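You operate a simulated robot arm through the tools that you are given. There is no shell and no other tool.

You run a simulated robot arm. Do the job below in one go: nothing can be reset, and whatever is moved stays where it is left.

TASK
Put things in order on the top of the long cabinet. At the end: the blue enamel mug stands where the brown card ring stood; the yellow sponge stands where the blue enamel mug stood; the black travel mug stands where the white carton stood; the white carton from the top of the long cabinet stands where the yellow sponge stood; the brown card ring from the top of the long cabinet stands on top of the white bundle; whatever was shut is shut again. Leave all else as you found it, and nothing knocked over.

Only the result counts: the job must be done as asked and must still hold three seconds after the hand-in. Knocking over, shifting, dropping, spilling or breaking anything else fails it.

THE ROBOT
A 6-joint arm with a two-finger parallel gripper, fixed in place. Base frame: the origin is at the foot of the arm, x ahead of it, y to its left, z up; the work surface is at about z = 104. Readings come in cm, degrees, newtons and seconds.
With the tool pointing down near the work surface it reaches from about 10 to 60 cm from the base axis. Its first joint turns from -66.0 to 66.0 degrees. Payload 2.7 kg.
Tool frame: the origin (TCP) lies between the finger pads and is the grasp point; the fingertips stand 2.3 cm ahead of it; z points along the fingers, y is the line along which they close. The gripper opens to 9.4 cm. The fingers are 3.8 cm wide and 1 cm thick; the gripper's body (5.4 by 9.6 cm) begins 3.9 cm behind the TCP.
Orientation is that of the tool frame in the base frame, as a unit quaternion [w, x, y, z]. With the fingers straight down and closing along the base's y, the tool's x points along the base's -x, its y along +y and its z along -z.

THE INTERFACE
- The arm moves only by the tool play_rows. Its arguments are lists of equal length, an entry for each row: "linear": the shift along the base's x, y, z in units of 40 mm (1.0 is 40 mm), a list of three; "delta_rot": the turn, a rotation vector about the base's x, y, z in units of 8 degrees (1.0 is 8 degrees), a list of three; "hand": the finger opening in cm, from 0 to 9.4. In form: {"linear": [[x, y, z], ...], "delta_rot": [[wx, wy, wz], ...], "hand": [hand, ...]}. A call has 1 to 20 rows; each row shifts and turns the commanded pose from where the row before left it. A call with a number of a shift or a turn outside -1 to 1 is refused whole. A row lasts 0.2 s, in which the tool goes at most 5 cm and 8.6 degrees; a call with a longer step from one row to the next is refused whole, and so is a gripper value outside its range. Where a pose cannot be reached the arm comes as near as it can. A force on the tool above 40 N (or 10 N above the force at the start of the call, whichever is more), or a blocked arm, ends the call early, and 0.2 s more pass. Each finger travels about 4.5 cm/s and halts on what it meets, pressing with about 27 N; the grip force reading is that of the motor and also rises with nothing between the fingers. The clock runs only during rows and for 0.2 s after the last one: add rows that do not move to give the fingers time. The reply holds the time, the measured pose of the TCP, the force on the tool along the base axes, the opening and the grip force, in the units named above and with some noise, with the torque about the TCP (base axes, N m) and any sound that the robot's microphone picked up.
- Cameras (640 x 400 px; columns grow to the right, rows downward): "scene" is fixed at [7.76, -43.44, 140.12]; the picture's right is [0.75, -0.66, 0.00], its down [-0.38, -0.43, -0.82] and it looks along [0.54, 0.61, -0.57] (base axes); focal length 214 px, centre (320, 200). "wrist" rides on the gripper at [8.6, 1.6, -7.4] in the tool frame; the picture's right is [-0.18, 0.98, 0.00], its down [-0.58, -0.11, -0.81] and it looks along [-0.79, -0.15, 0.59] (tool axes); focal length 243 px, centre (320, 200). There is no depth. A picture from a camera that has moved, and an enlarged one, comes with that camera's place and axes in the base frame and with its lens.
- snapshot(camera): a new picture of that camera. The clock stands still meanwhile.
- zoom(camera, box): a new picture of the part [left, top, right, bottom] of that camera's present view, enlarged. The clock stands still meanwhile.
- sign_off(): hands the job in; it is judged then, once.

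Nothing tells you positions but the pictures and the camera data. Unless the task says otherwise, let go and move clear before handing in.

The tools are called as name(argument=value, ...) on one line, values as JSON. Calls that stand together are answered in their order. play_rows: Moves the arm, as the interface text tells. Its arguments: {"type":"object","properties":{"linear":{"type":"array","items":{"type":"array","items":{"type":"number"}}},"delta_rot":{"type":"array","items":{"type":"array","items":{"type":"number"}}},"hand":{"type":"array","items":{"type":"number"}}},"required":["linear","delta_rot","hand"]} The other tools are called the same way: snapshot (camera) takes a picture; zoom (camera, box) takes an enlarged picture of a part of a camera's view; sign_off () hands the job in.

At the start:

```text
time_s: 0.0
position: [28.45, 6.99, 131.79]
orientation: [0.0, 0.001, 1.0, 0.0]
wrist_force: [0.7, -0.1, 0.8]
wrist_torque: [0.02, 0.0, 0.0]
grip_width: 9.41
finger_force: 0.0
```

scene: 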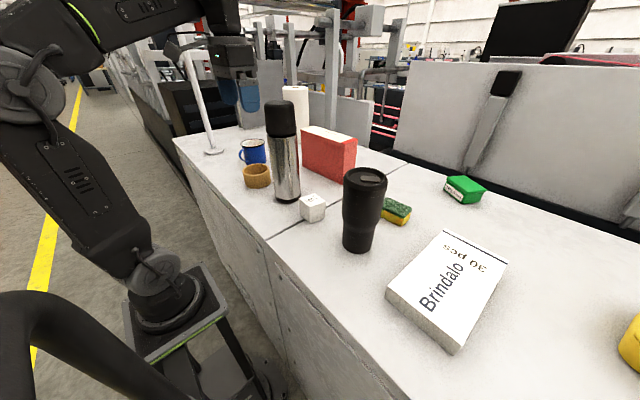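
wrist: 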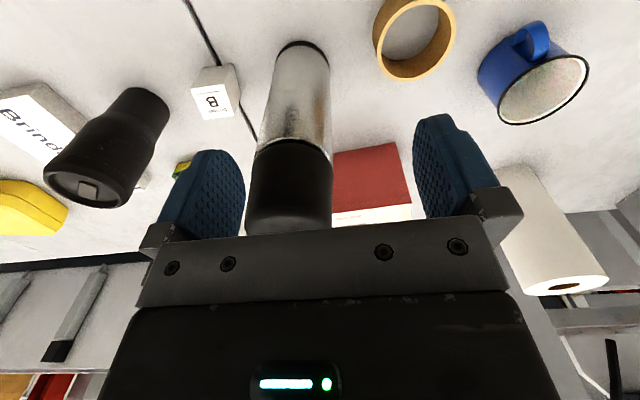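

I see the cabinet top with a blue mug, a brown ring, a steel flask, a small white carton, a black travel mug, a yellow/green sponge and a white "Brindalo" pack. I'll zoom in on these before I move anything.

zoom(camera="scene", box=[220, 80, 420, 260])

zoom(camera="scene", box=[330, 160, 640, 400])

zoom(camera="wrist", box=[0, 0, 640, 400])

```text
2.22 times, centred on (320, 170) of scene
camera zoom: at [7.76, -43.44, 140.12], right [0.75, -0.66, 0.0], down [-0.38, -0.43, -0.82], along [0.54, 0.61, -0.57], focal length 477 px, centre (320, 267)
```

zoom: 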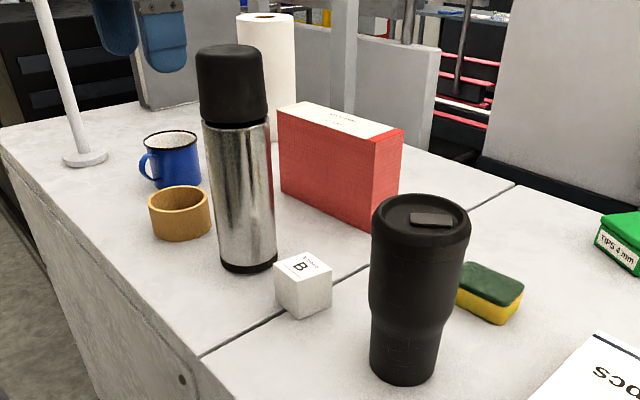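

```text
1.67 times, centred on (485, 280) of scene
camera zoom: at [7.76, -43.44, 140.12], right [0.75, -0.66, 0.0], down [-0.38, -0.43, -0.82], along [0.54, 0.61, -0.57], focal length 358 px, centre (45, 67)
```

zoom: 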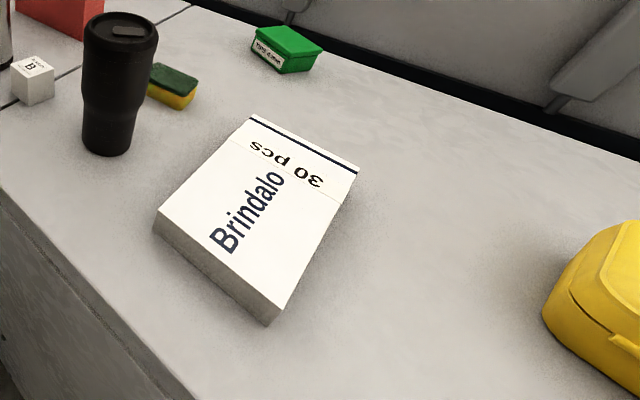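

```text
1.00 times, centred on (320, 200) of wrist (not enlarged: the box is as wide or as high as the picture)
camera zoom: at [19.9, 8.63, 139.27], right [0.18, 0.98, 0.0], down [0.58, -0.11, 0.81], along [0.79, -0.15, -0.59], focal length 243 px, centre (320, 200)
```

zoom: 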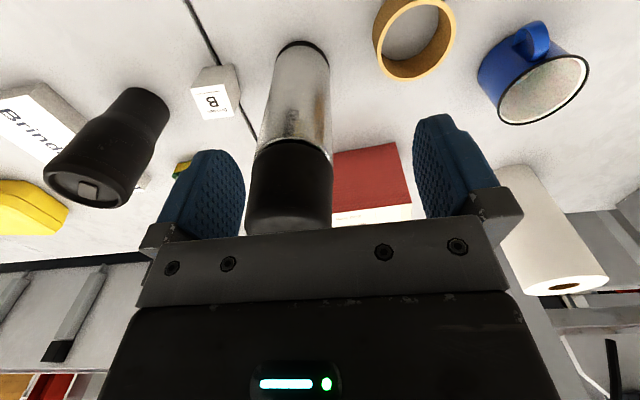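

The small cube marked "B" and the flat "Brindalo 30 pcs" pack are the likely white carton and white bundle. I'll zoom in further to be sure and to measure.

zoom(camera="scene", box=[295, 185, 335, 230])

zoom(camera="scene", box=[370, 220, 520, 360])

zoom(camera="scene", box=[225, 125, 285, 195])

zoom(camera="scene", box=[330, 160, 420, 260])

zoom(camera="wrist", box=[360, 0, 620, 160])

```text
8.89 times, centred on (315, 208) of scene
camera zoom: at [7.76, -43.44, 140.12], right [0.75, -0.66, 0.0], down [-0.38, -0.43, -0.82], along [0.54, 0.61, -0.57], focal length 1906 px, centre (364, 133)
```

zoom: 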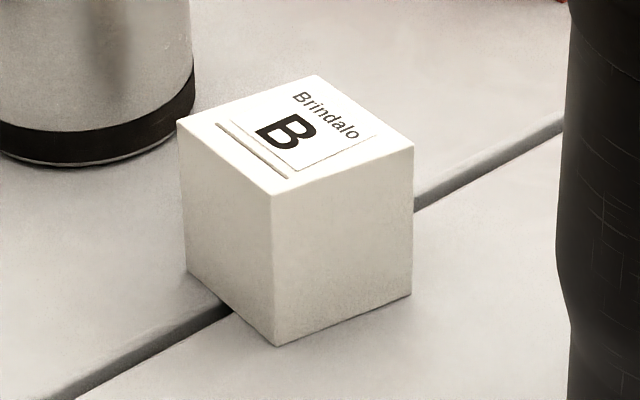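

```text
2.86 times, centred on (445, 290) of scene
camera zoom: at [7.76, -43.44, 140.12], right [0.75, -0.66, 0.0], down [-0.38, -0.43, -0.82], along [0.54, 0.61, -0.57], focal length 613 px, centre (-37, -57)
```

zoom: 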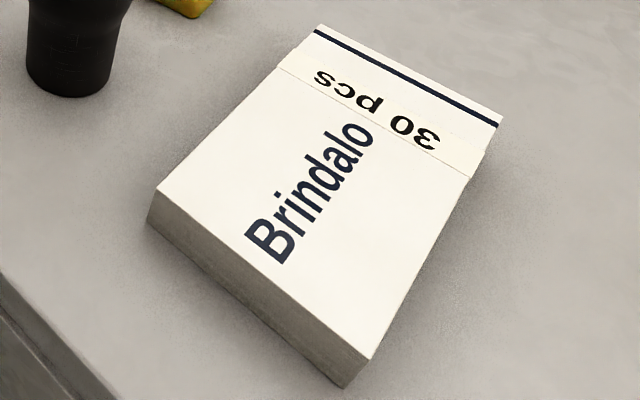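

```text
5.71 times, centred on (255, 160) of scene
camera zoom: at [7.76, -43.44, 140.12], right [0.75, -0.66, 0.0], down [-0.38, -0.43, -0.82], along [0.54, 0.61, -0.57], focal length 1226 px, centre (691, 429)
```

zoom: 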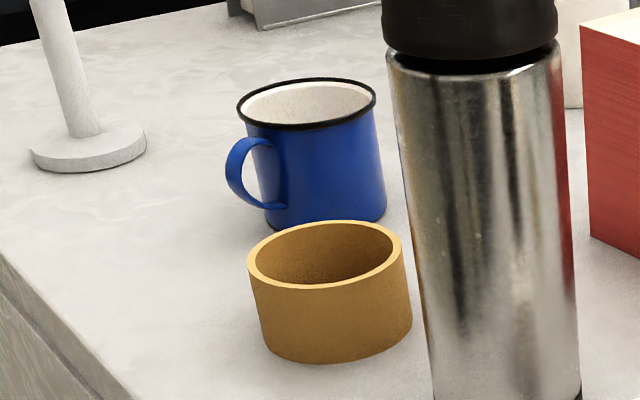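

```text
4.00 times, centred on (375, 210) of scene
camera zoom: at [7.76, -43.44, 140.12], right [0.75, -0.66, 0.0], down [-0.38, -0.43, -0.82], along [0.54, 0.61, -0.57], focal length 858 px, centre (100, 160)
```

zoom: 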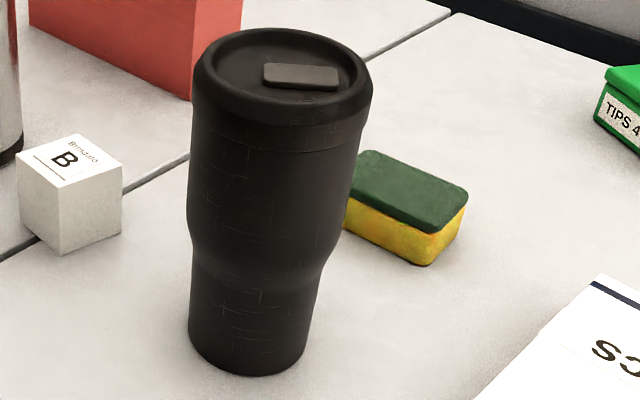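

```text
2.46 times, centred on (490, 80) of wrist
camera zoom: at [19.9, 8.63, 139.27], right [0.18, 0.98, 0.0], down [0.58, -0.11, 0.81], along [0.79, -0.15, -0.59], focal length 597 px, centre (-98, 495)
```

zoom: 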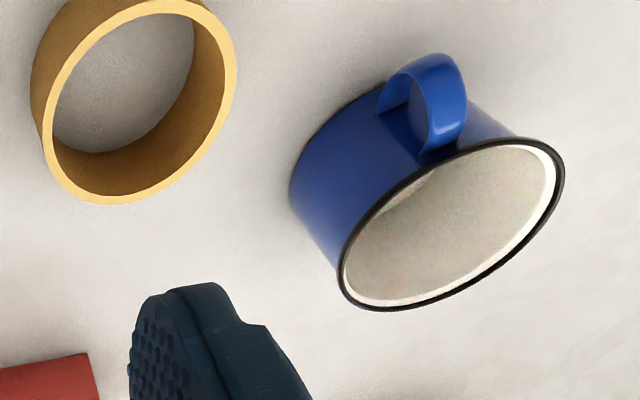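

The ring is at about (33.5, 17.3), the mug at (40.7, 32.1), the carton at (36, -8.7), the travel mug at (37.1, -23.2), the sponge at (51.5, -23) and the pack spans x 30–51, y -35 to -47. I'll take the ring first, so I'm moving above its +y wall and looking again.

play_rows(linear=[[0, 0.875, 0], [0, 0.875, 0], [0, 0.875, 0], [0, 0.875, 0], [0.63, 0, 0], [0.63, 0, 0], [0, 0, -0.7], [0, 0, -0.7], [0, 0, -0.7], [0, 0, 0]], delta_rot=[[0, 0, 0], [0, 0, 0], [0, 0, 0], [0, 0, 0], [0, 0, 0], [0, 0, 0], [0, 0, 0], [0, 0, 0], [0, 0, 0], [0, 0, 0]], hand=[9.4, 9.4, 9.4, 9.4, 9.4, 9.4, 8, 6, 4.5, 4.2])

snapshot(camera="wrist")

snapshot(camera="scene")

```text
time_s: 2.2
position: [33.59, 20.9, 123.4]
orientation: [0.0, 0.0, 1.0, 0.0]
wrist_force: [-0.7, 0.1, -0.3]
wrist_torque: [0.0, 0.0, 0.0]
grip_width: 4.21
finger_force: 0.0
```

```text
taken
camera wrist: at [24.99, 22.58, 130.83], right [0.18, 0.98, 0.0], down [0.58, -0.11, 0.81], along [0.79, -0.15, -0.59], focal length 243 px, centre (320, 200)
```

wrist: 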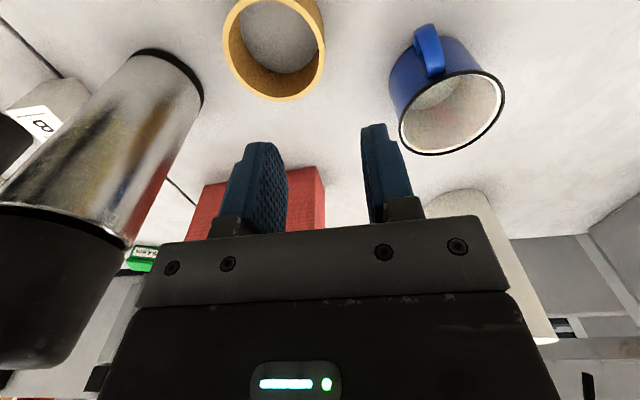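

```text
taken
```

scene: 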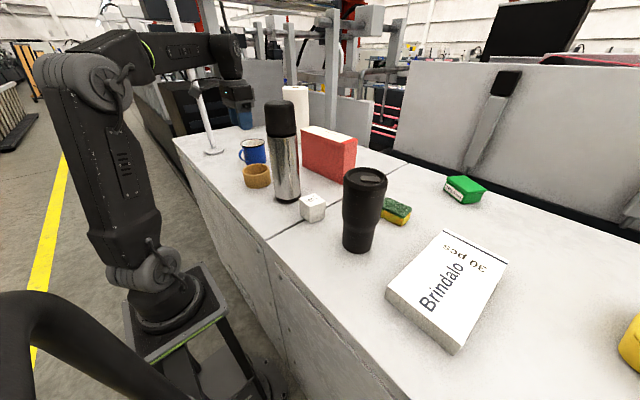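

The ring lies where I estimated, at y about 17.3, and the gripper sits over its +y wall. I'm going down and closing on the wall.

play_rows(linear=[[0, 0, -0.7], [0, 0, -0.7], [0, 0, -0.7], [0, 0, -0.7], [0, 0, -0.5], [0, 0, -0.4], [0, 0, -0.3], [0, 0, 0], [0, 0, 0], [0, 0, 0], [0, 0, 0], [0, 0, 0], [0, 0, 0]], delta_rot=[[0, 0, 0], [0, 0, 0], [0, 0, 0], [0, 0, 0], [0, 0, 0], [0, 0, 0], [0, 0, 0], [0, 0, 0], [0, 0, 0], [0, 0, 0], [0, 0, 0], [0, 0, 0], [0, 0, 0]], hand=[4.2, 4.2, 4.2, 4.2, 4.2, 4.2, 4.2, 3.5, 2.5, 1.5, 0.6, 0, 0])

snapshot(camera="wrist")

```text
time_s: 5.0
position: [33.52, 20.92, 107.44]
orientation: [0.0, 0.0, 1.0, 0.0]
wrist_force: [-0.4, -0.3, -0.7]
wrist_torque: [0.04, -0.02, 0.05]
grip_width: 1.44
finger_force: 26.4
```

```text
taken
camera wrist: at [24.93, 22.64, 114.8], right [0.18, 0.98, 0.0], down [0.58, -0.11, 0.81], along [0.79, -0.15, -0.59], focal length 243 px, centre (320, 200)
```

wrist: 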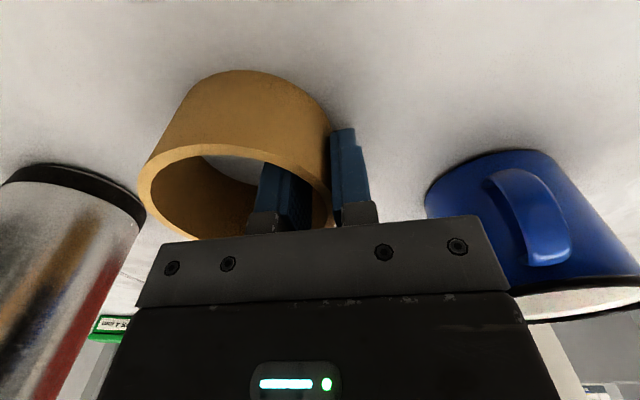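

The ring is held at 1.44 cm. I'm lifting it and checking the hold.

play_rows(linear=[[0, 0, 0.3], [0, 0, 0.5], [0, 0, 0.7], [0, 0, 0.8], [0, 0, 0.8], [0, 0, 0.8], [0, 0, 0.8], [0, 0, 0.8], [0, 0, 0.8], [0, 0, 0.7], [0, 0, 0.5], [0, 0, 0]], delta_rot=[[0, 0, 0], [0, 0, 0], [0, 0, 0], [0, 0, 0], [0, 0, 0], [0, 0, 0], [0, 0, 0], [0, 0, 0], [0, 0, 0], [0, 0, 0], [0, 0, 0], [0, 0, 0]], hand=[0, 0, 0, 0, 0, 0, 0, 0, 0, 0, 0, 0])

snapshot(camera="wrist")

snapshot(camera="scene")

```text
time_s: 7.6
position: [32.64, 20.33, 134.45]
orientation: [0.002, 0.0, 1.0, 0.001]
wrist_force: [0.2, 0.6, -0.9]
wrist_torque: [0.06, -0.02, 0.0]
grip_width: 1.42
finger_force: 26.7
out of reach, approached as far as the arm can: row 10, 11
```

```text
taken
camera wrist: at [23.94, 22.03, 141.9], right [0.18, 0.98, 0.0], down [0.58, -0.11, 0.81], along [0.79, -0.15, -0.59], focal length 243 px, centre (320, 200)
```

wrist: 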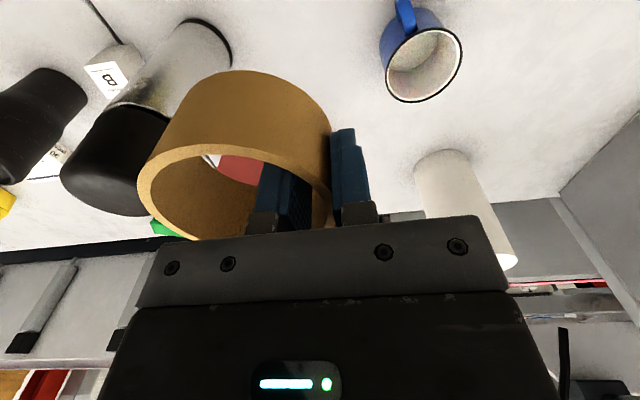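

```text
taken
```

scene: 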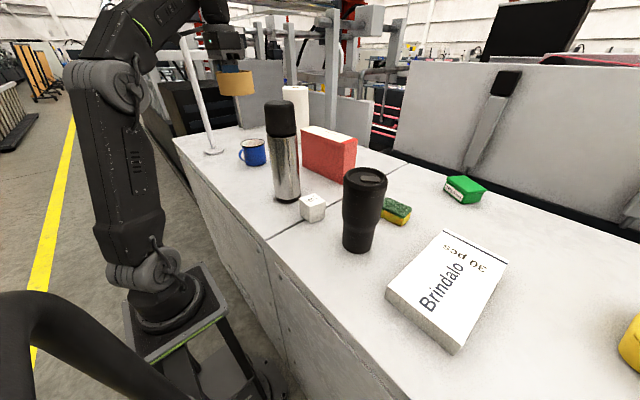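

The ring is held firmly, and the reach gets shorter higher up. I'll pull in toward the base, swing past the flask and look again before extending over the pack.

play_rows(linear=[[-0.4, 0, 0], [-0.7, 0, 0], [-0.8, 0, 0], [-0.5, 0, 0], [0, -0.5, 0], [0, -0.9, 0], [0, -0.9, 0], [0, -0.9, 0], [0, -0.9, 0], [0, -0.9, 0], [0, -0.9, 0], [0, -0.9, 0], [0, -0.9, 0], [0, -0.9, 0], [0, -0.5, 0], [0, 0, 0]], delta_rot=[[0, 0, 0], [0, 0, 0], [0, 0, 0], [0, 0, 0], [0, 0, 0], [0, 0, 0], [0, 0, 0], [0, 0, 0], [0, 0, 0], [0, 0, 0], [0, 0, 0], [0, 0, 0], [0, 0, 0], [0, 0, 0], [0, 0, 0], [0, 0, 0]], hand=[0, 0, 0, 0, 0, 0, 0, 0, 0, 0, 0, 0, 0, 0, 0, 0])

snapshot(camera="wrist")

snapshot(camera="scene")

```text
time_s: 11.0
position: [22.92, -15.95, 134.45]
orientation: [0.0, 0.0, 1.0, 0.0]
wrist_force: [-0.7, -0.2, 0.4]
wrist_torque: [-0.02, -0.04, -0.01]
grip_width: 1.41
finger_force: 27.2
```

```text
taken
camera wrist: at [14.31, -14.37, 141.87], right [0.18, 0.98, 0.0], down [0.58, -0.11, 0.81], along [0.79, -0.15, -0.59], focal length 243 px, centre (320, 200)
```

wrist: 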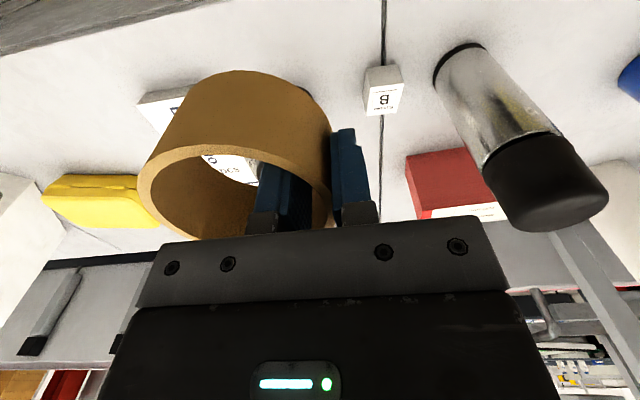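

```text
taken
```

scene: 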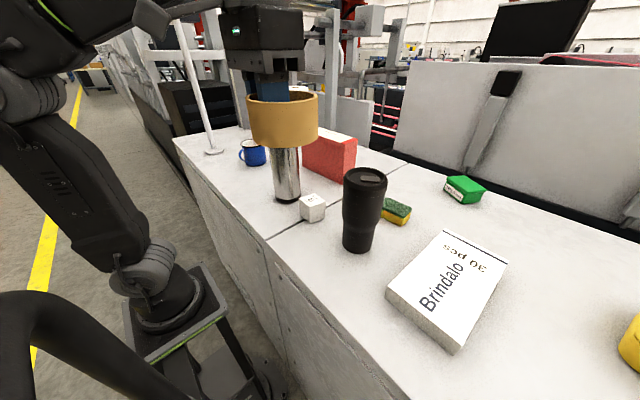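

The pose is as commanded and the ring is still held. I'm going around the travel mug toward the pack, low enough to stay within reach, and I'll stop above it to check.

play_rows(linear=[[0, -0.5, 0], [0, -0.8, 0], [0, -0.8, -0.3], [0, -0.8, -0.5], [0, -0.8, -0.7], [0, -0.8, -0.7], [0, -0.7, -0.7], [0.2, -0.2, -0.5], [0.5, 0, -0.2], [0.7, 0, -0.2], [0.8, 0, -0.2], [0.8, 0, -0.2], [0.7, 0, -0.3], [0.5, 0, -0.2], [0, 0, 0]], delta_rot=[[0, 0, 0], [0, 0, 0], [0, 0, 0], [0, 0, 0], [0, 0, 0], [0, 0, 0], [0, 0, 0], [0, 0, 0], [0, 0, 0], [0, 0, 0], [0, 0, 0], [0, 0, 0], [0, 0, 0], [0, 0, 0], [0, 0, 0]], hand=[0, 0, 0, 0, 0, 0, 0, 0, 0, 0, 0, 0, 0, 0, 0])

snapshot(camera="wrist")

snapshot(camera="scene")

```text
time_s: 14.2
position: [39.89, -37.58, 115.65]
orientation: [-0.001, 0.0, 1.0, 0.0]
wrist_force: [-0.4, -0.2, -1.7]
wrist_torque: [-0.05, 0.0, 0.0]
grip_width: 1.43
finger_force: 26.6
```

```text
taken
camera wrist: at [31.26, -35.99, 123.11], right [0.18, 0.98, 0.0], down [0.58, -0.11, 0.81], along [0.79, -0.15, -0.59], focal length 243 px, centre (320, 200)
```

wrist: 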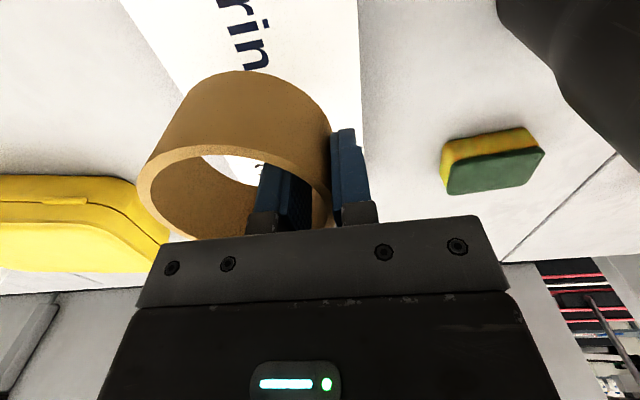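

```text
taken
```

scene: 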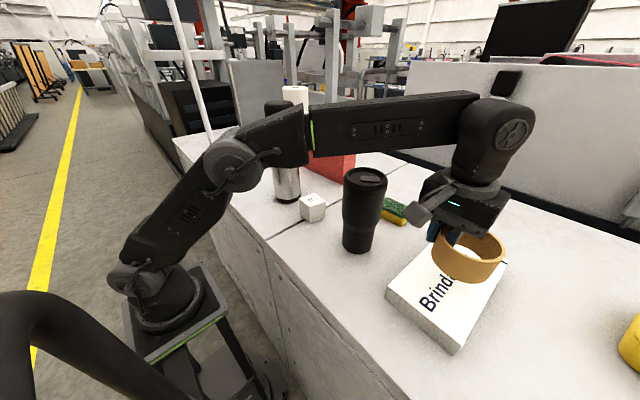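

The ring is over the pack (y span about -34.8 to -46.6), and the arm is clear of the travel mug. I'm lowering slowly until it touches.

play_rows(linear=[[0, 0.08, -0.3], [0, 0, -0.3], [0, 0, -0.2], [0, 0, -0.1], [0, 0, 0]], delta_rot=[[0, 0, 0], [0, 0, 0], [0, 0, 0], [0, 0, 0], [0, 0, 0]], hand=[0, 0, 0, 0, 0])

zoom(camera="scene", box=[380, 200, 540, 360])

zoom(camera="wrist", box=[420, 80, 580, 180])

```text
time_s: 15.4
position: [39.87, -37.37, 112.01]
orientation: [0.0, 0.0, 1.0, 0.0]
wrist_force: [-0.4, 0.4, -0.7]
wrist_torque: [0.01, -0.01, 0.0]
grip_width: 1.48
finger_force: 26.7
```

```text
2.50 times, centred on (460, 280) of scene
camera zoom: at [7.76, -43.44, 140.12], right [0.75, -0.66, 0.0], down [-0.38, -0.43, -0.82], along [0.54, 0.61, -0.57], focal length 536 px, centre (-30, 0)
```

zoom: 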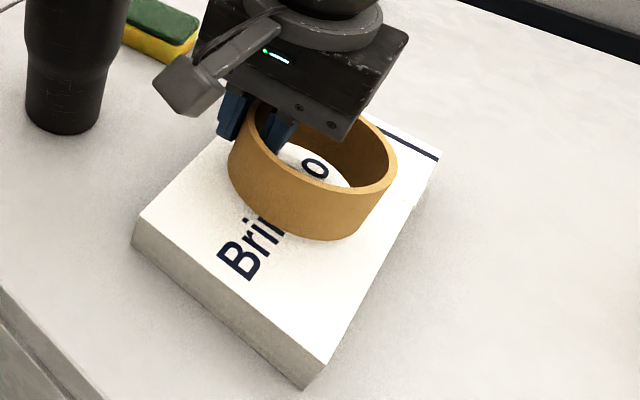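

```text
4.00 times, centred on (500, 130) of wrist
camera zoom: at [31.24, -35.67, 119.48], right [0.18, 0.98, 0.0], down [0.58, -0.11, 0.81], along [0.79, -0.15, -0.59], focal length 970 px, centre (-400, 480)
```

zoom: 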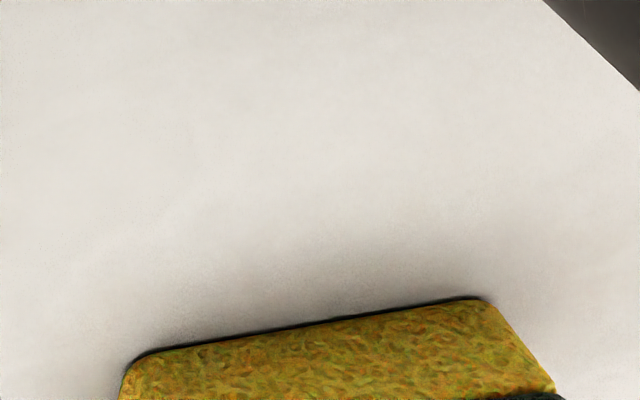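

The ring bottom is still about 0.7 cm above the pack, so I'm creeping down in small steps.

play_rows(linear=[[0, 0, -0.06], [0, 0, -0.04], [0, 0, -0.03], [0, 0, 0]], delta_rot=[[0, 0, 0], [0, 0, 0], [0, 0, 0], [0, 0, 0]], hand=[0, 0, 0, 0])

zoom(camera="scene", box=[420, 220, 500, 280])

```text
time_s: 16.4
position: [39.9, -37.39, 111.5]
orientation: [0.0, 0.0, 1.0, -0.001]
wrist_force: [1.0, 0.2, -0.7]
wrist_torque: [0.01, 0.0, -0.01]
grip_width: 1.46
finger_force: 26.7
```

```text
6.67 times, centred on (460, 250) of scene
camera zoom: at [7.76, -43.44, 140.12], right [0.75, -0.66, 0.0], down [-0.38, -0.43, -0.82], along [0.54, 0.61, -0.57], focal length 1430 px, centre (-613, -133)
```

zoom: 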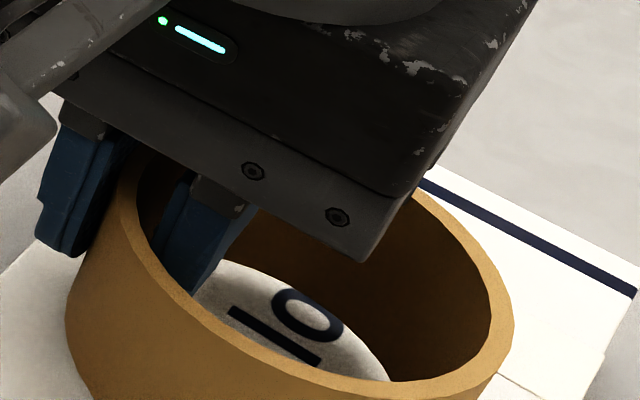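

play_rows(linear=[[0, 0, -0.03], [0, 0, -0.03], [0, 0, 0]], delta_rot=[[0, 0, 0], [0, 0, 0], [0, 0, 0]], hand=[0, 0, 0])

zoom(camera="scene", box=[410, 230, 530, 310])

```text
time_s: 17.2
position: [39.84, -37.35, 111.26]
orientation: [0.0, 0.0, 1.0, 0.0]
wrist_force: [0.6, 0.0, 0.6]
wrist_torque: [0.01, 0.01, -0.01]
grip_width: 1.45
finger_force: 27.4
```

```text
5.00 times, centred on (470, 270) of scene
camera zoom: at [7.76, -43.44, 140.12], right [0.75, -0.66, 0.0], down [-0.38, -0.43, -0.82], along [0.54, 0.61, -0.57], focal length 1072 px, centre (-430, -150)
```

zoom: 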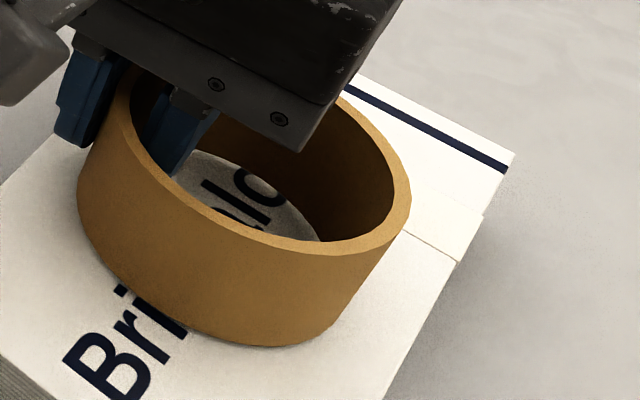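

play_rows(linear=[[0, 0, -0.03], [0, 0, -0.03], [0, 0, 0]], delta_rot=[[0, 0, 0], [0, 0, 0], [0, 0, 0]], hand=[0, 0, 0])

zoom(camera="scene", box=[410, 230, 530, 310])

```text
time_s: 18.0
position: [39.87, -37.34, 111.08]
orientation: [0.001, 0.0, 1.0, -0.001]
wrist_force: [0.9, -0.4, 0.7]
wrist_torque: [0.02, -0.01, 0.01]
grip_width: 1.47
finger_force: 26.9
```

```text
5.00 times, centred on (470, 270) of scene
camera zoom: at [7.76, -43.44, 140.12], right [0.75, -0.66, 0.0], down [-0.38, -0.43, -0.82], along [0.54, 0.61, -0.57], focal length 1072 px, centre (-430, -150)
```

zoom: 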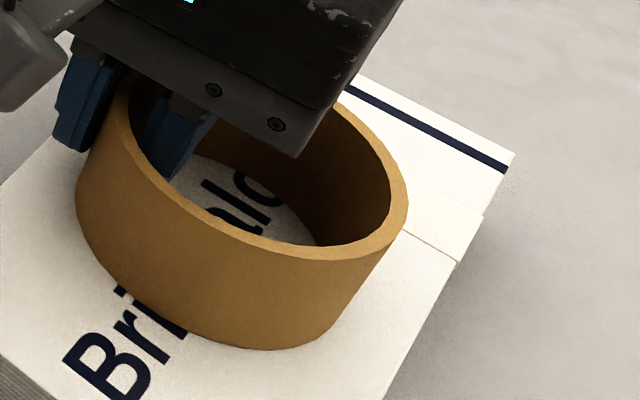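

play_rows(linear=[[0, 0, -0.03], [0, 0, -0.03], [0, 0, 0]], delta_rot=[[0, 0, 0], [0, 0, 0], [0, 0, 0]], hand=[0, 0, 0])

play_rows(linear=[[0, 0, -0.03], [0, 0, -0.03], [0, 0, 0]], delta_rot=[[0, 0, 0], [0, 0, 0], [0, 0, 0]], hand=[0, 0, 0])

```text
time_s: 18.8
position: [39.75, -37.25, 110.87]
orientation: [0.001, 0.0, 1.0, -0.002]
wrist_force: [1.8, -0.1, 12.3]
wrist_torque: [-0.07, 0.21, 0.02]
grip_width: 1.42
finger_force: 27.1
```

```text
time_s: 19.6
position: [39.87, -37.24, 110.81]
orientation: [0.003, 0.001, 1.0, -0.002]
wrist_force: [1.7, 1.3, 24.7]
wrist_torque: [-0.02, 0.06, -0.05]
grip_width: 1.45
finger_force: 26.8
```

The ring is touching the pack (force rising at z about 110.9). I'm easing the pressure, opening gently, then rising straight up.

play_rows(linear=[[0, 0, 0.05], [0, 0, 0], [0, 0, 0], [0, 0, 0], [0, 0, 0], [0, 0, 0]], delta_rot=[[0, 0, 0], [0, 0, 0], [0, 0, 0], [0, 0, 0], [0, 0, 0], [0, 0, 0]], hand=[0, 1.8, 2.4, 3.0, 3.6, 3.8])

snapshot(camera="wrist")

zoom(camera="scene", box=[410, 230, 530, 310])

```text
time_s: 21.0
position: [39.91, -37.38, 110.82]
orientation: [0.0, 0.0, 1.0, 0.0]
wrist_force: [-0.3, -0.1, -0.3]
wrist_torque: [0.02, 0.02, 0.01]
grip_width: 3.82
finger_force: 0.1
```

```text
taken
camera wrist: at [31.19, -35.61, 118.16], right [0.18, 0.98, 0.0], down [0.58, -0.11, 0.81], along [0.79, -0.15, -0.59], focal length 243 px, centre (320, 200)
```

wrist: 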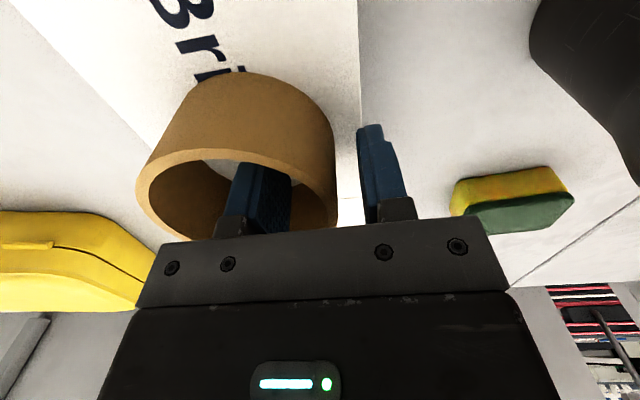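

```text
5.00 times, centred on (470, 270) of scene
camera zoom: at [7.76, -43.44, 140.12], right [0.75, -0.66, 0.0], down [-0.38, -0.43, -0.82], along [0.54, 0.61, -0.57], focal length 1072 px, centre (-430, -150)
```

zoom: 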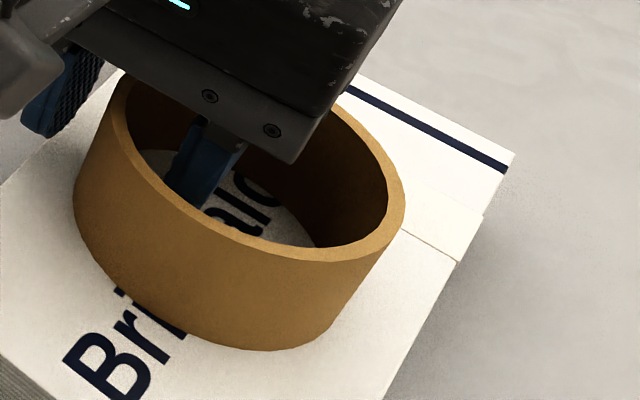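

The ring stands flat on the pack, released. I'm going up and retreating the way I came.

play_rows(linear=[[0, 0, 0.4], [0, 0, 0.6], [-0.2, 0, 0.15], [-0.6, 0, 0.2], [-0.8, 0, 0.3], [-0.8, 0, 0.3], [-0.8, 0, 0.3], [-0.7, 0, 0.3], [-0.3, 0.4, 0.4], [0, 0.8, 0.5], [0, 0.8, 0.5], [0, 0.8, 0.5], [0, 0.8, 0.4], [0, 0.8, 0.3], [0, 0.5, 0], [0, 0, 0]], delta_rot=[[0, 0, 0], [0, 0, 0], [0, 0, 0], [0, 0, 0], [0, 0, 0], [0, 0, 0], [0, 0, 0], [0, 0, 0], [0, 0, 0], [0, 0, 0], [0, 0, 0], [0, 0, 0], [0, 0, 0], [0, 0, 0], [0, 0, 0], [0, 0, 0]], hand=[3.8, 3.8, 3.8, 3.8, 3.8, 3.8, 3.8, 3.8, 3.8, 3.8, 3.8, 3.8, 3.8, 3.8, 3.8, 3.8])

snapshot(camera="wrist")

snapshot(camera="scene")

```text
time_s: 24.4
position: [23.07, -17.61, 131.3]
orientation: [0.0, 0.0, 1.0, 0.0]
wrist_force: [-0.1, 0.0, 0.5]
wrist_torque: [0.0, 0.01, -0.02]
grip_width: 3.78
finger_force: 0.0
```

```text
taken
camera wrist: at [14.49, -15.92, 138.72], right [0.18, 0.98, 0.0], down [0.58, -0.11, 0.81], along [0.79, -0.15, -0.59], focal length 243 px, centre (320, 200)
```

wrist: 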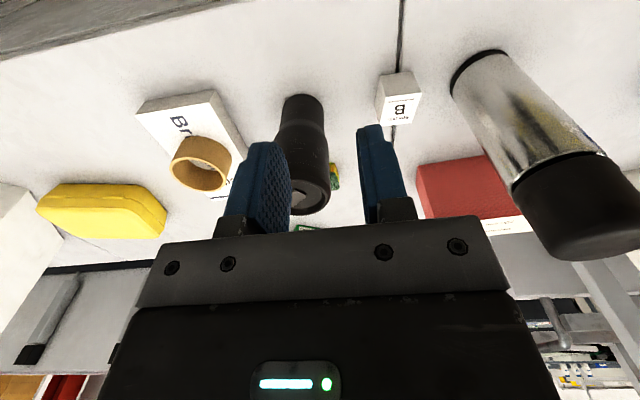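

```text
taken
```

scene: 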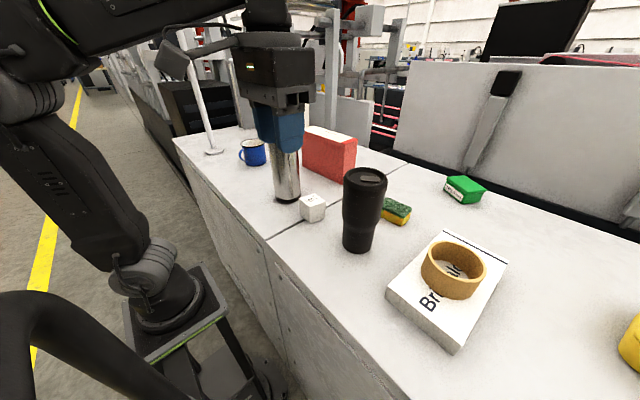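

The ring stands well on the pack. While I have a good view here, I'll measure the carton and the travel mug.

zoom(camera="wrist", box=[360, 55, 440, 135])

zoom(camera="wrist", box=[260, 80, 360, 230])

```text
5.00 times, centred on (400, 95) of wrist
camera zoom: at [14.49, -15.92, 138.72], right [0.18, 0.98, 0.0], down [0.58, -0.11, 0.81], along [0.79, -0.15, -0.59], focal length 1213 px, centre (-80, 725)
```

zoom: 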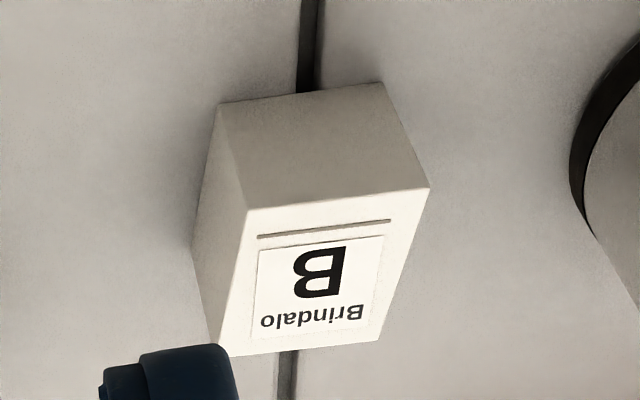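

```text
2.67 times, centred on (310, 155) of wrist
camera zoom: at [14.49, -15.92, 138.72], right [0.18, 0.98, 0.0], down [0.58, -0.11, 0.81], along [0.79, -0.15, -0.59], focal length 647 px, centre (347, 320)
```

zoom: 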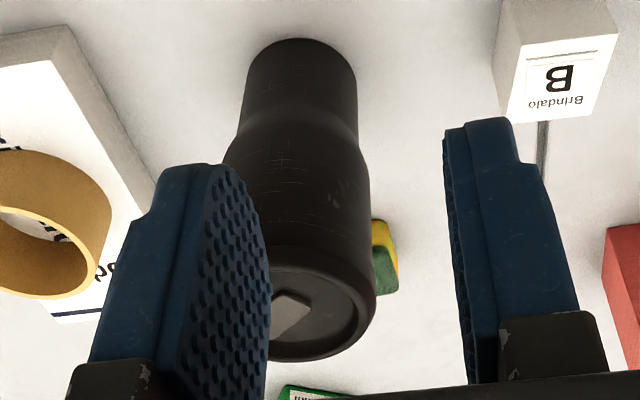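

The carton centre comes out near (35.6, -9.0) and the travel mug near (37.1, -23.25). Next is the blue mug, so I'm swinging back past the flask at x=23 and stopping short of the mug to look.

play_rows(linear=[[0, 0.4, 0.4], [0, 0.8, 0.3], [0, 1, 0], [0, 1, 0], [0, 1, 0], [0, 1, 0], [0, 1, 0], [0, 1, 0], [0, 1, 0], [0, 1, 0], [0, 1, 0], [0, 1, 0], [0, 0.7, 0], [0.5, 0.2, -0.5], [0.6, 0, -0.7], [0.6, 0, -0.8], [0, 0, 0]], delta_rot=[[0, 0, 0], [0, 0, 0], [0, 0, 0], [0, 0, 0], [0, 0, 0], [0, 0, 0], [0, 0, 0], [0, 0, 0], [0, 0, 0], [0, 0, 0], [0, 0, 0], [0, 0, 0], [0, 0, 0], [0, 0, 0], [0, 0, 0], [0, 0, 0], [0, 0, 0]], hand=[3.8, 3.8, 3.8, 3.8, 3.8, 3.8, 3.8, 3.8, 3.8, 3.8, 3.8, 3.8, 3.8, 3.8, 3.8, 3.8, 3.8])

snapshot(camera="wrist")

snapshot(camera="scene")

```text
time_s: 28.0
position: [29.67, 30.71, 126.08]
orientation: [0.0, 0.0, 1.0, 0.0]
wrist_force: [-0.4, -0.1, -0.5]
wrist_torque: [-0.01, 0.0, -0.02]
grip_width: 3.81
finger_force: 0.0
```

```text
taken
camera wrist: at [21.15, 32.38, 133.54], right [0.18, 0.98, 0.0], down [0.58, -0.11, 0.81], along [0.79, -0.15, -0.59], focal length 243 px, centre (320, 200)
```

wrist: 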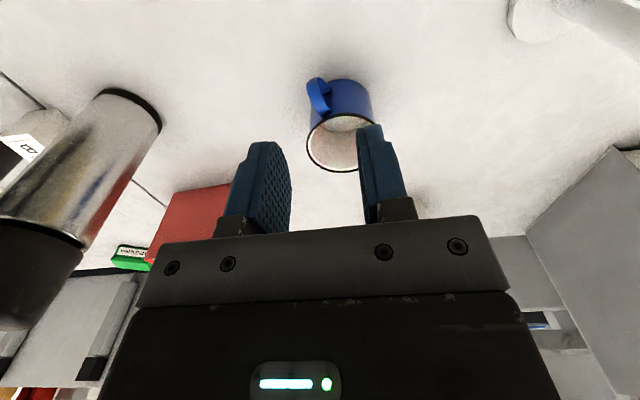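

```text
taken
```

scene: 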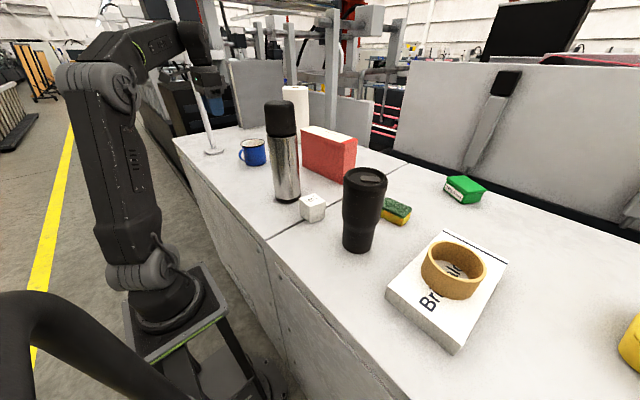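

zoom(camera="wrist", box=[280, 60, 420, 190])

```text
3.08 times, centred on (350, 125) of wrist
camera zoom: at [21.15, 32.38, 133.54], right [0.18, 0.98, 0.0], down [0.58, -0.11, 0.81], along [0.79, -0.15, -0.59], focal length 746 px, centre (228, 431)
```

zoom: 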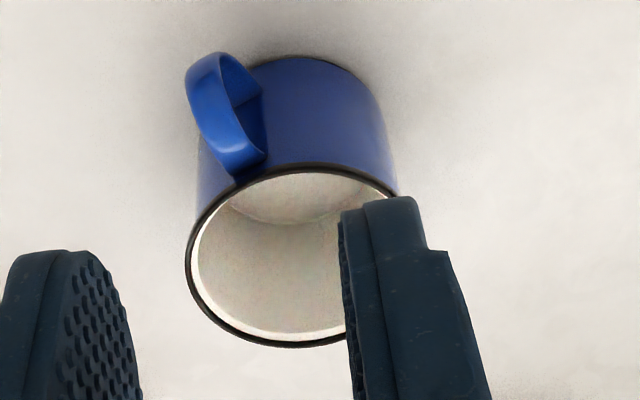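

The mug measures about (40.7, 31.8), rim near z 111.5, with its handle toward the base. I'm moving the open fingers over its +y wall, just above the rim.

play_rows(linear=[[0.3, 0.15, -0.3], [0.6, 0.3, -0.5], [0.7, 0.3, -0.6], [0.7, 0.3, -0.6], [0.46, 0.22, -0.4], [0, 0, 0]], delta_rot=[[0, 0, 0], [0, 0, 0], [0, 0, 0], [0, 0, 0], [0, 0, 0], [0, 0, 0]], hand=[3.8, 3.8, 3.8, 3.8, 3.8, 3.8])

snapshot(camera="wrist")

zoom(camera="scene", box=[180, 60, 320, 200])

```text
time_s: 29.4
position: [40.91, 35.8, 116.62]
orientation: [0.0, 0.0, 1.0, 0.0]
wrist_force: [-0.2, -0.5, -0.2]
wrist_torque: [0.04, 0.01, 0.01]
grip_width: 3.8
finger_force: 0.1
```

```text
taken
camera wrist: at [32.3, 37.51, 124.0], right [0.18, 0.98, 0.0], down [0.58, -0.11, 0.81], along [0.79, -0.15, -0.59], focal length 243 px, centre (320, 200)
```

wrist: 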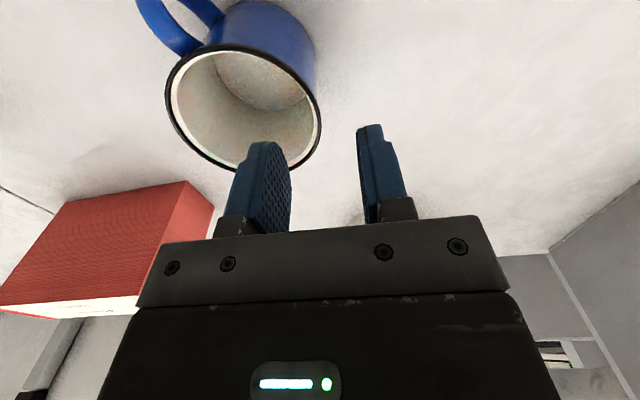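

```text
2.86 times, centred on (250, 130) of scene
camera zoom: at [7.76, -43.44, 140.12], right [0.75, -0.66, 0.0], down [-0.38, -0.43, -0.82], along [0.54, 0.61, -0.57], focal length 613 px, centre (520, 400)
```

zoom: 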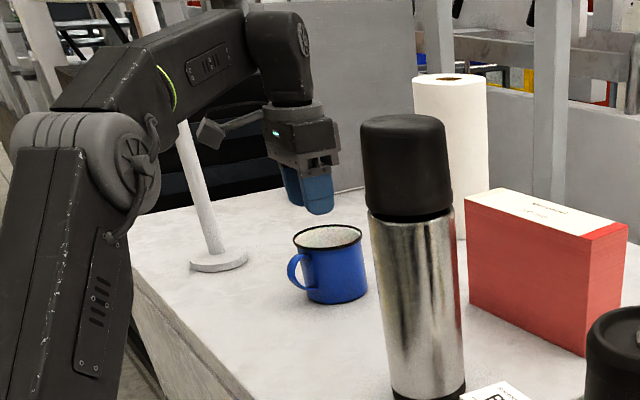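

The rim's +y edge is at y about 36.06, well centred between the fingers. I'm going down over the wall and closing.

play_rows(linear=[[-0.08, 0, -0.3], [0, 0, -0.4], [0, 0, -0.4], [0, 0, -0.3], [0, 0, -0.1], [0, 0, 0], [0, 0, 0], [0, 0, 0], [0, 0, 0], [0, 0, 0], [0, 0, 0], [0, 0, 0]], delta_rot=[[0, 0, 0], [0, 0, 0], [0, 0, 0], [0, 0, 0], [0, 0, 0], [0, 0, 0], [0, 0, 0], [0, 0, 0], [0, 0, 0], [0, 0, 0], [0, 0, 0], [0, 0, 0]], hand=[3.8, 3.8, 3.8, 3.8, 3.8, 3.0, 2.2, 1.4, 0.7, 0, 0, 0])

snapshot(camera="wrist")

zoom(camera="scene", box=[200, 80, 300, 180])

```text
time_s: 32.0
position: [40.52, 35.67, 110.58]
orientation: [0.001, 0.0, 1.0, 0.0]
wrist_force: [-0.9, -1.8, 3.4]
wrist_torque: [-0.44, 0.03, -0.07]
grip_width: 1.03
finger_force: 26.7
```

```text
taken
camera wrist: at [31.9, 37.45, 117.99], right [0.18, 0.98, 0.0], down [0.58, -0.11, 0.81], along [0.79, -0.15, -0.59], focal length 243 px, centre (320, 200)
```

wrist: 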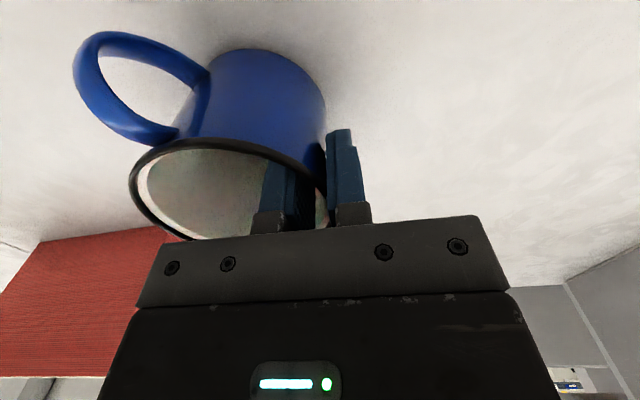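

```text
4.00 times, centred on (250, 130) of scene
camera zoom: at [7.75, -43.44, 140.11], right [0.75, -0.66, 0.0], down [-0.38, -0.43, -0.82], along [0.54, 0.61, -0.57], focal length 858 px, centre (600, 480)
```

zoom: 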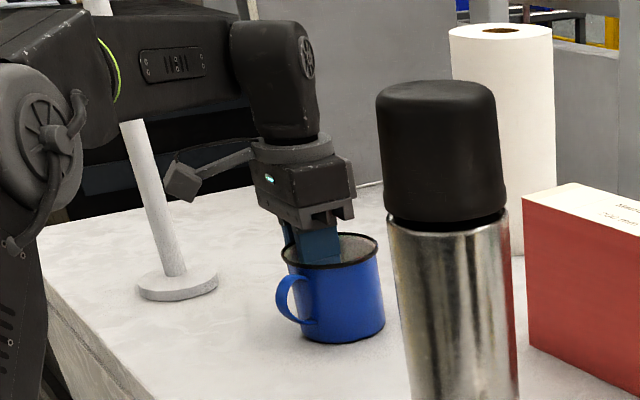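

The mug wall is gripped at 1.03 cm. I'm lifting a little and checking how it hangs.

play_rows(linear=[[0, 0, 0.1], [0, 0, 0.2], [0, 0, 0.3], [0, 0, 0.3], [0, 0, 0.2], [0, 0, 0], [0, 0, 0]], delta_rot=[[0, 0, 0], [0, 0, 0], [0, 0, 0], [0, 0, 0], [0, 0, 0], [0, 0, 0], [0, 0, 0]], hand=[0, 0, 0, 0, 0, 0, 0])

snapshot(camera="wrist")

zoom(camera="scene", box=[200, 80, 300, 180])

```text
time_s: 33.6
position: [40.61, 35.77, 114.93]
orientation: [0.0, -0.001, 1.0, -0.001]
wrist_force: [0.7, 0.1, -1.5]
wrist_torque: [0.06, -0.04, 0.02]
grip_width: 1.02
finger_force: 27.3
```

```text
taken
camera wrist: at [31.95, 37.47, 122.36], right [0.18, 0.98, 0.0], down [0.58, -0.11, 0.81], along [0.79, -0.15, -0.59], focal length 243 px, centre (320, 200)
```

wrist: 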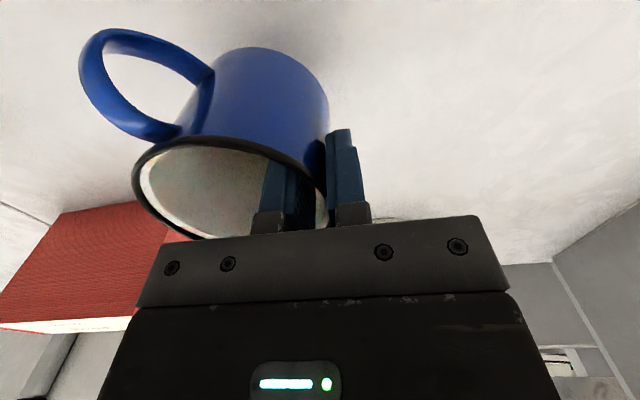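

```text
4.00 times, centred on (250, 130) of scene
camera zoom: at [7.76, -43.43, 140.12], right [0.75, -0.66, 0.0], down [-0.38, -0.43, -0.82], along [0.54, 0.61, -0.57], focal length 858 px, centre (600, 480)
```

zoom: 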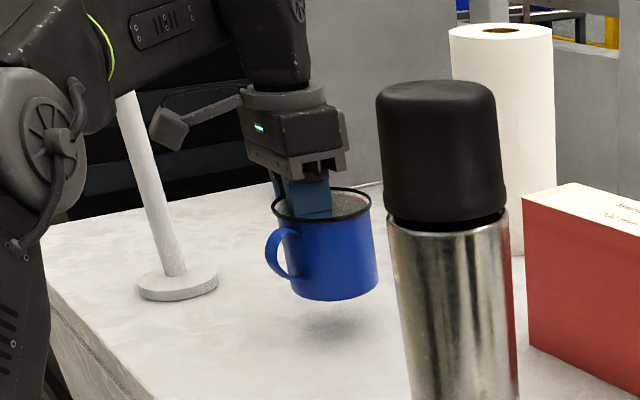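

The mug hangs nearly upright. I'm carrying it to the ring's old spot, TCP target (33.4, 21.2).

play_rows(linear=[[-0.15, -0.3, 0], [-0.3, -0.6, 0], [-0.35, -0.7, 0], [-0.35, -0.7, 0], [-0.35, -0.7, 0], [-0.2, -0.44, 0], [-0.1, -0.2, 0], [0, 0, -0.3], [0, 0, -0.3], [0, 0, -0.2], [0, 0, 0]], delta_rot=[[0, 0, 0], [0, 0, 0], [0, 0, 0], [0, 0, 0], [0, 0, 0], [0, 0, 0], [0, 0, 0], [0, 0, 0], [0, 0, 0], [0, 0, 0], [0, 0, 0]], hand=[0, 0, 0, 0, 0, 0, 0, 0, 0, 0, 0])

snapshot(camera="wrist")

zoom(camera="scene", box=[210, 90, 310, 210])

```text
time_s: 36.0
position: [33.33, 21.22, 111.73]
orientation: [0.001, 0.0, 1.0, 0.0]
wrist_force: [0.0, 0.0, -1.1]
wrist_torque: [0.03, 0.01, 0.03]
grip_width: 1.02
finger_force: 27.1
```

```text
taken
camera wrist: at [24.76, 22.87, 119.12], right [0.18, 0.98, 0.0], down [0.58, -0.11, 0.81], along [0.79, -0.15, -0.59], focal length 243 px, centre (320, 200)
```

wrist: 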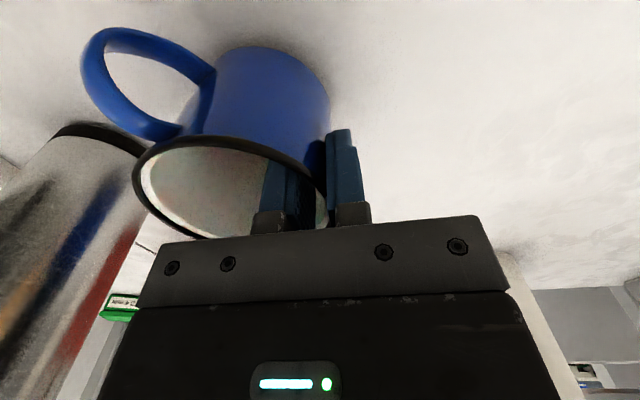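

```text
3.33 times, centred on (260, 150) of scene
camera zoom: at [7.76, -43.44, 140.12], right [0.75, -0.66, 0.0], down [-0.38, -0.43, -0.82], along [0.54, 0.61, -0.57], focal length 715 px, centre (520, 367)
```

zoom: 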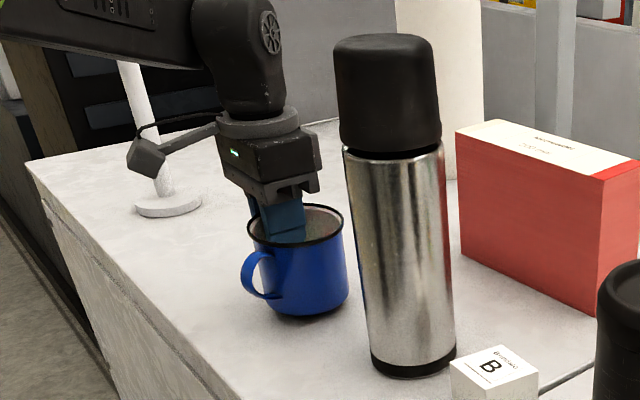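

The mug centre is over about (33.5, 17.5). I'm lowering it to the surface in small steps.

play_rows(linear=[[0, 0, -0.12], [0, 0, -0.08], [0, 0, -0.04], [0, 0, 0]], delta_rot=[[0, 0, 0], [0, 0, 0], [0, 0, 0], [0, 0, 0]], hand=[0, 0, 0, 0])

play_rows(linear=[[0, 0, -0.04], [0, 0, -0.02], [0, 0, 0]], delta_rot=[[0, 0, 0], [0, 0, 0], [0, 0, 0]], hand=[0, 0, 0])

```text
time_s: 37.0
position: [33.26, 21.2, 110.85]
orientation: [0.001, 0.0, 1.0, 0.0]
wrist_force: [-0.7, 1.4, 5.9]
wrist_torque: [-0.33, 0.02, -0.04]
grip_width: 1.05
finger_force: 26.8
```

```text
time_s: 37.8
position: [33.37, 21.22, 110.51]
orientation: [0.001, 0.0, 1.0, 0.0]
wrist_force: [-0.6, 4.9, 11.7]
wrist_torque: [-0.51, -0.01, 0.03]
grip_width: 1.06
finger_force: 27.2
```

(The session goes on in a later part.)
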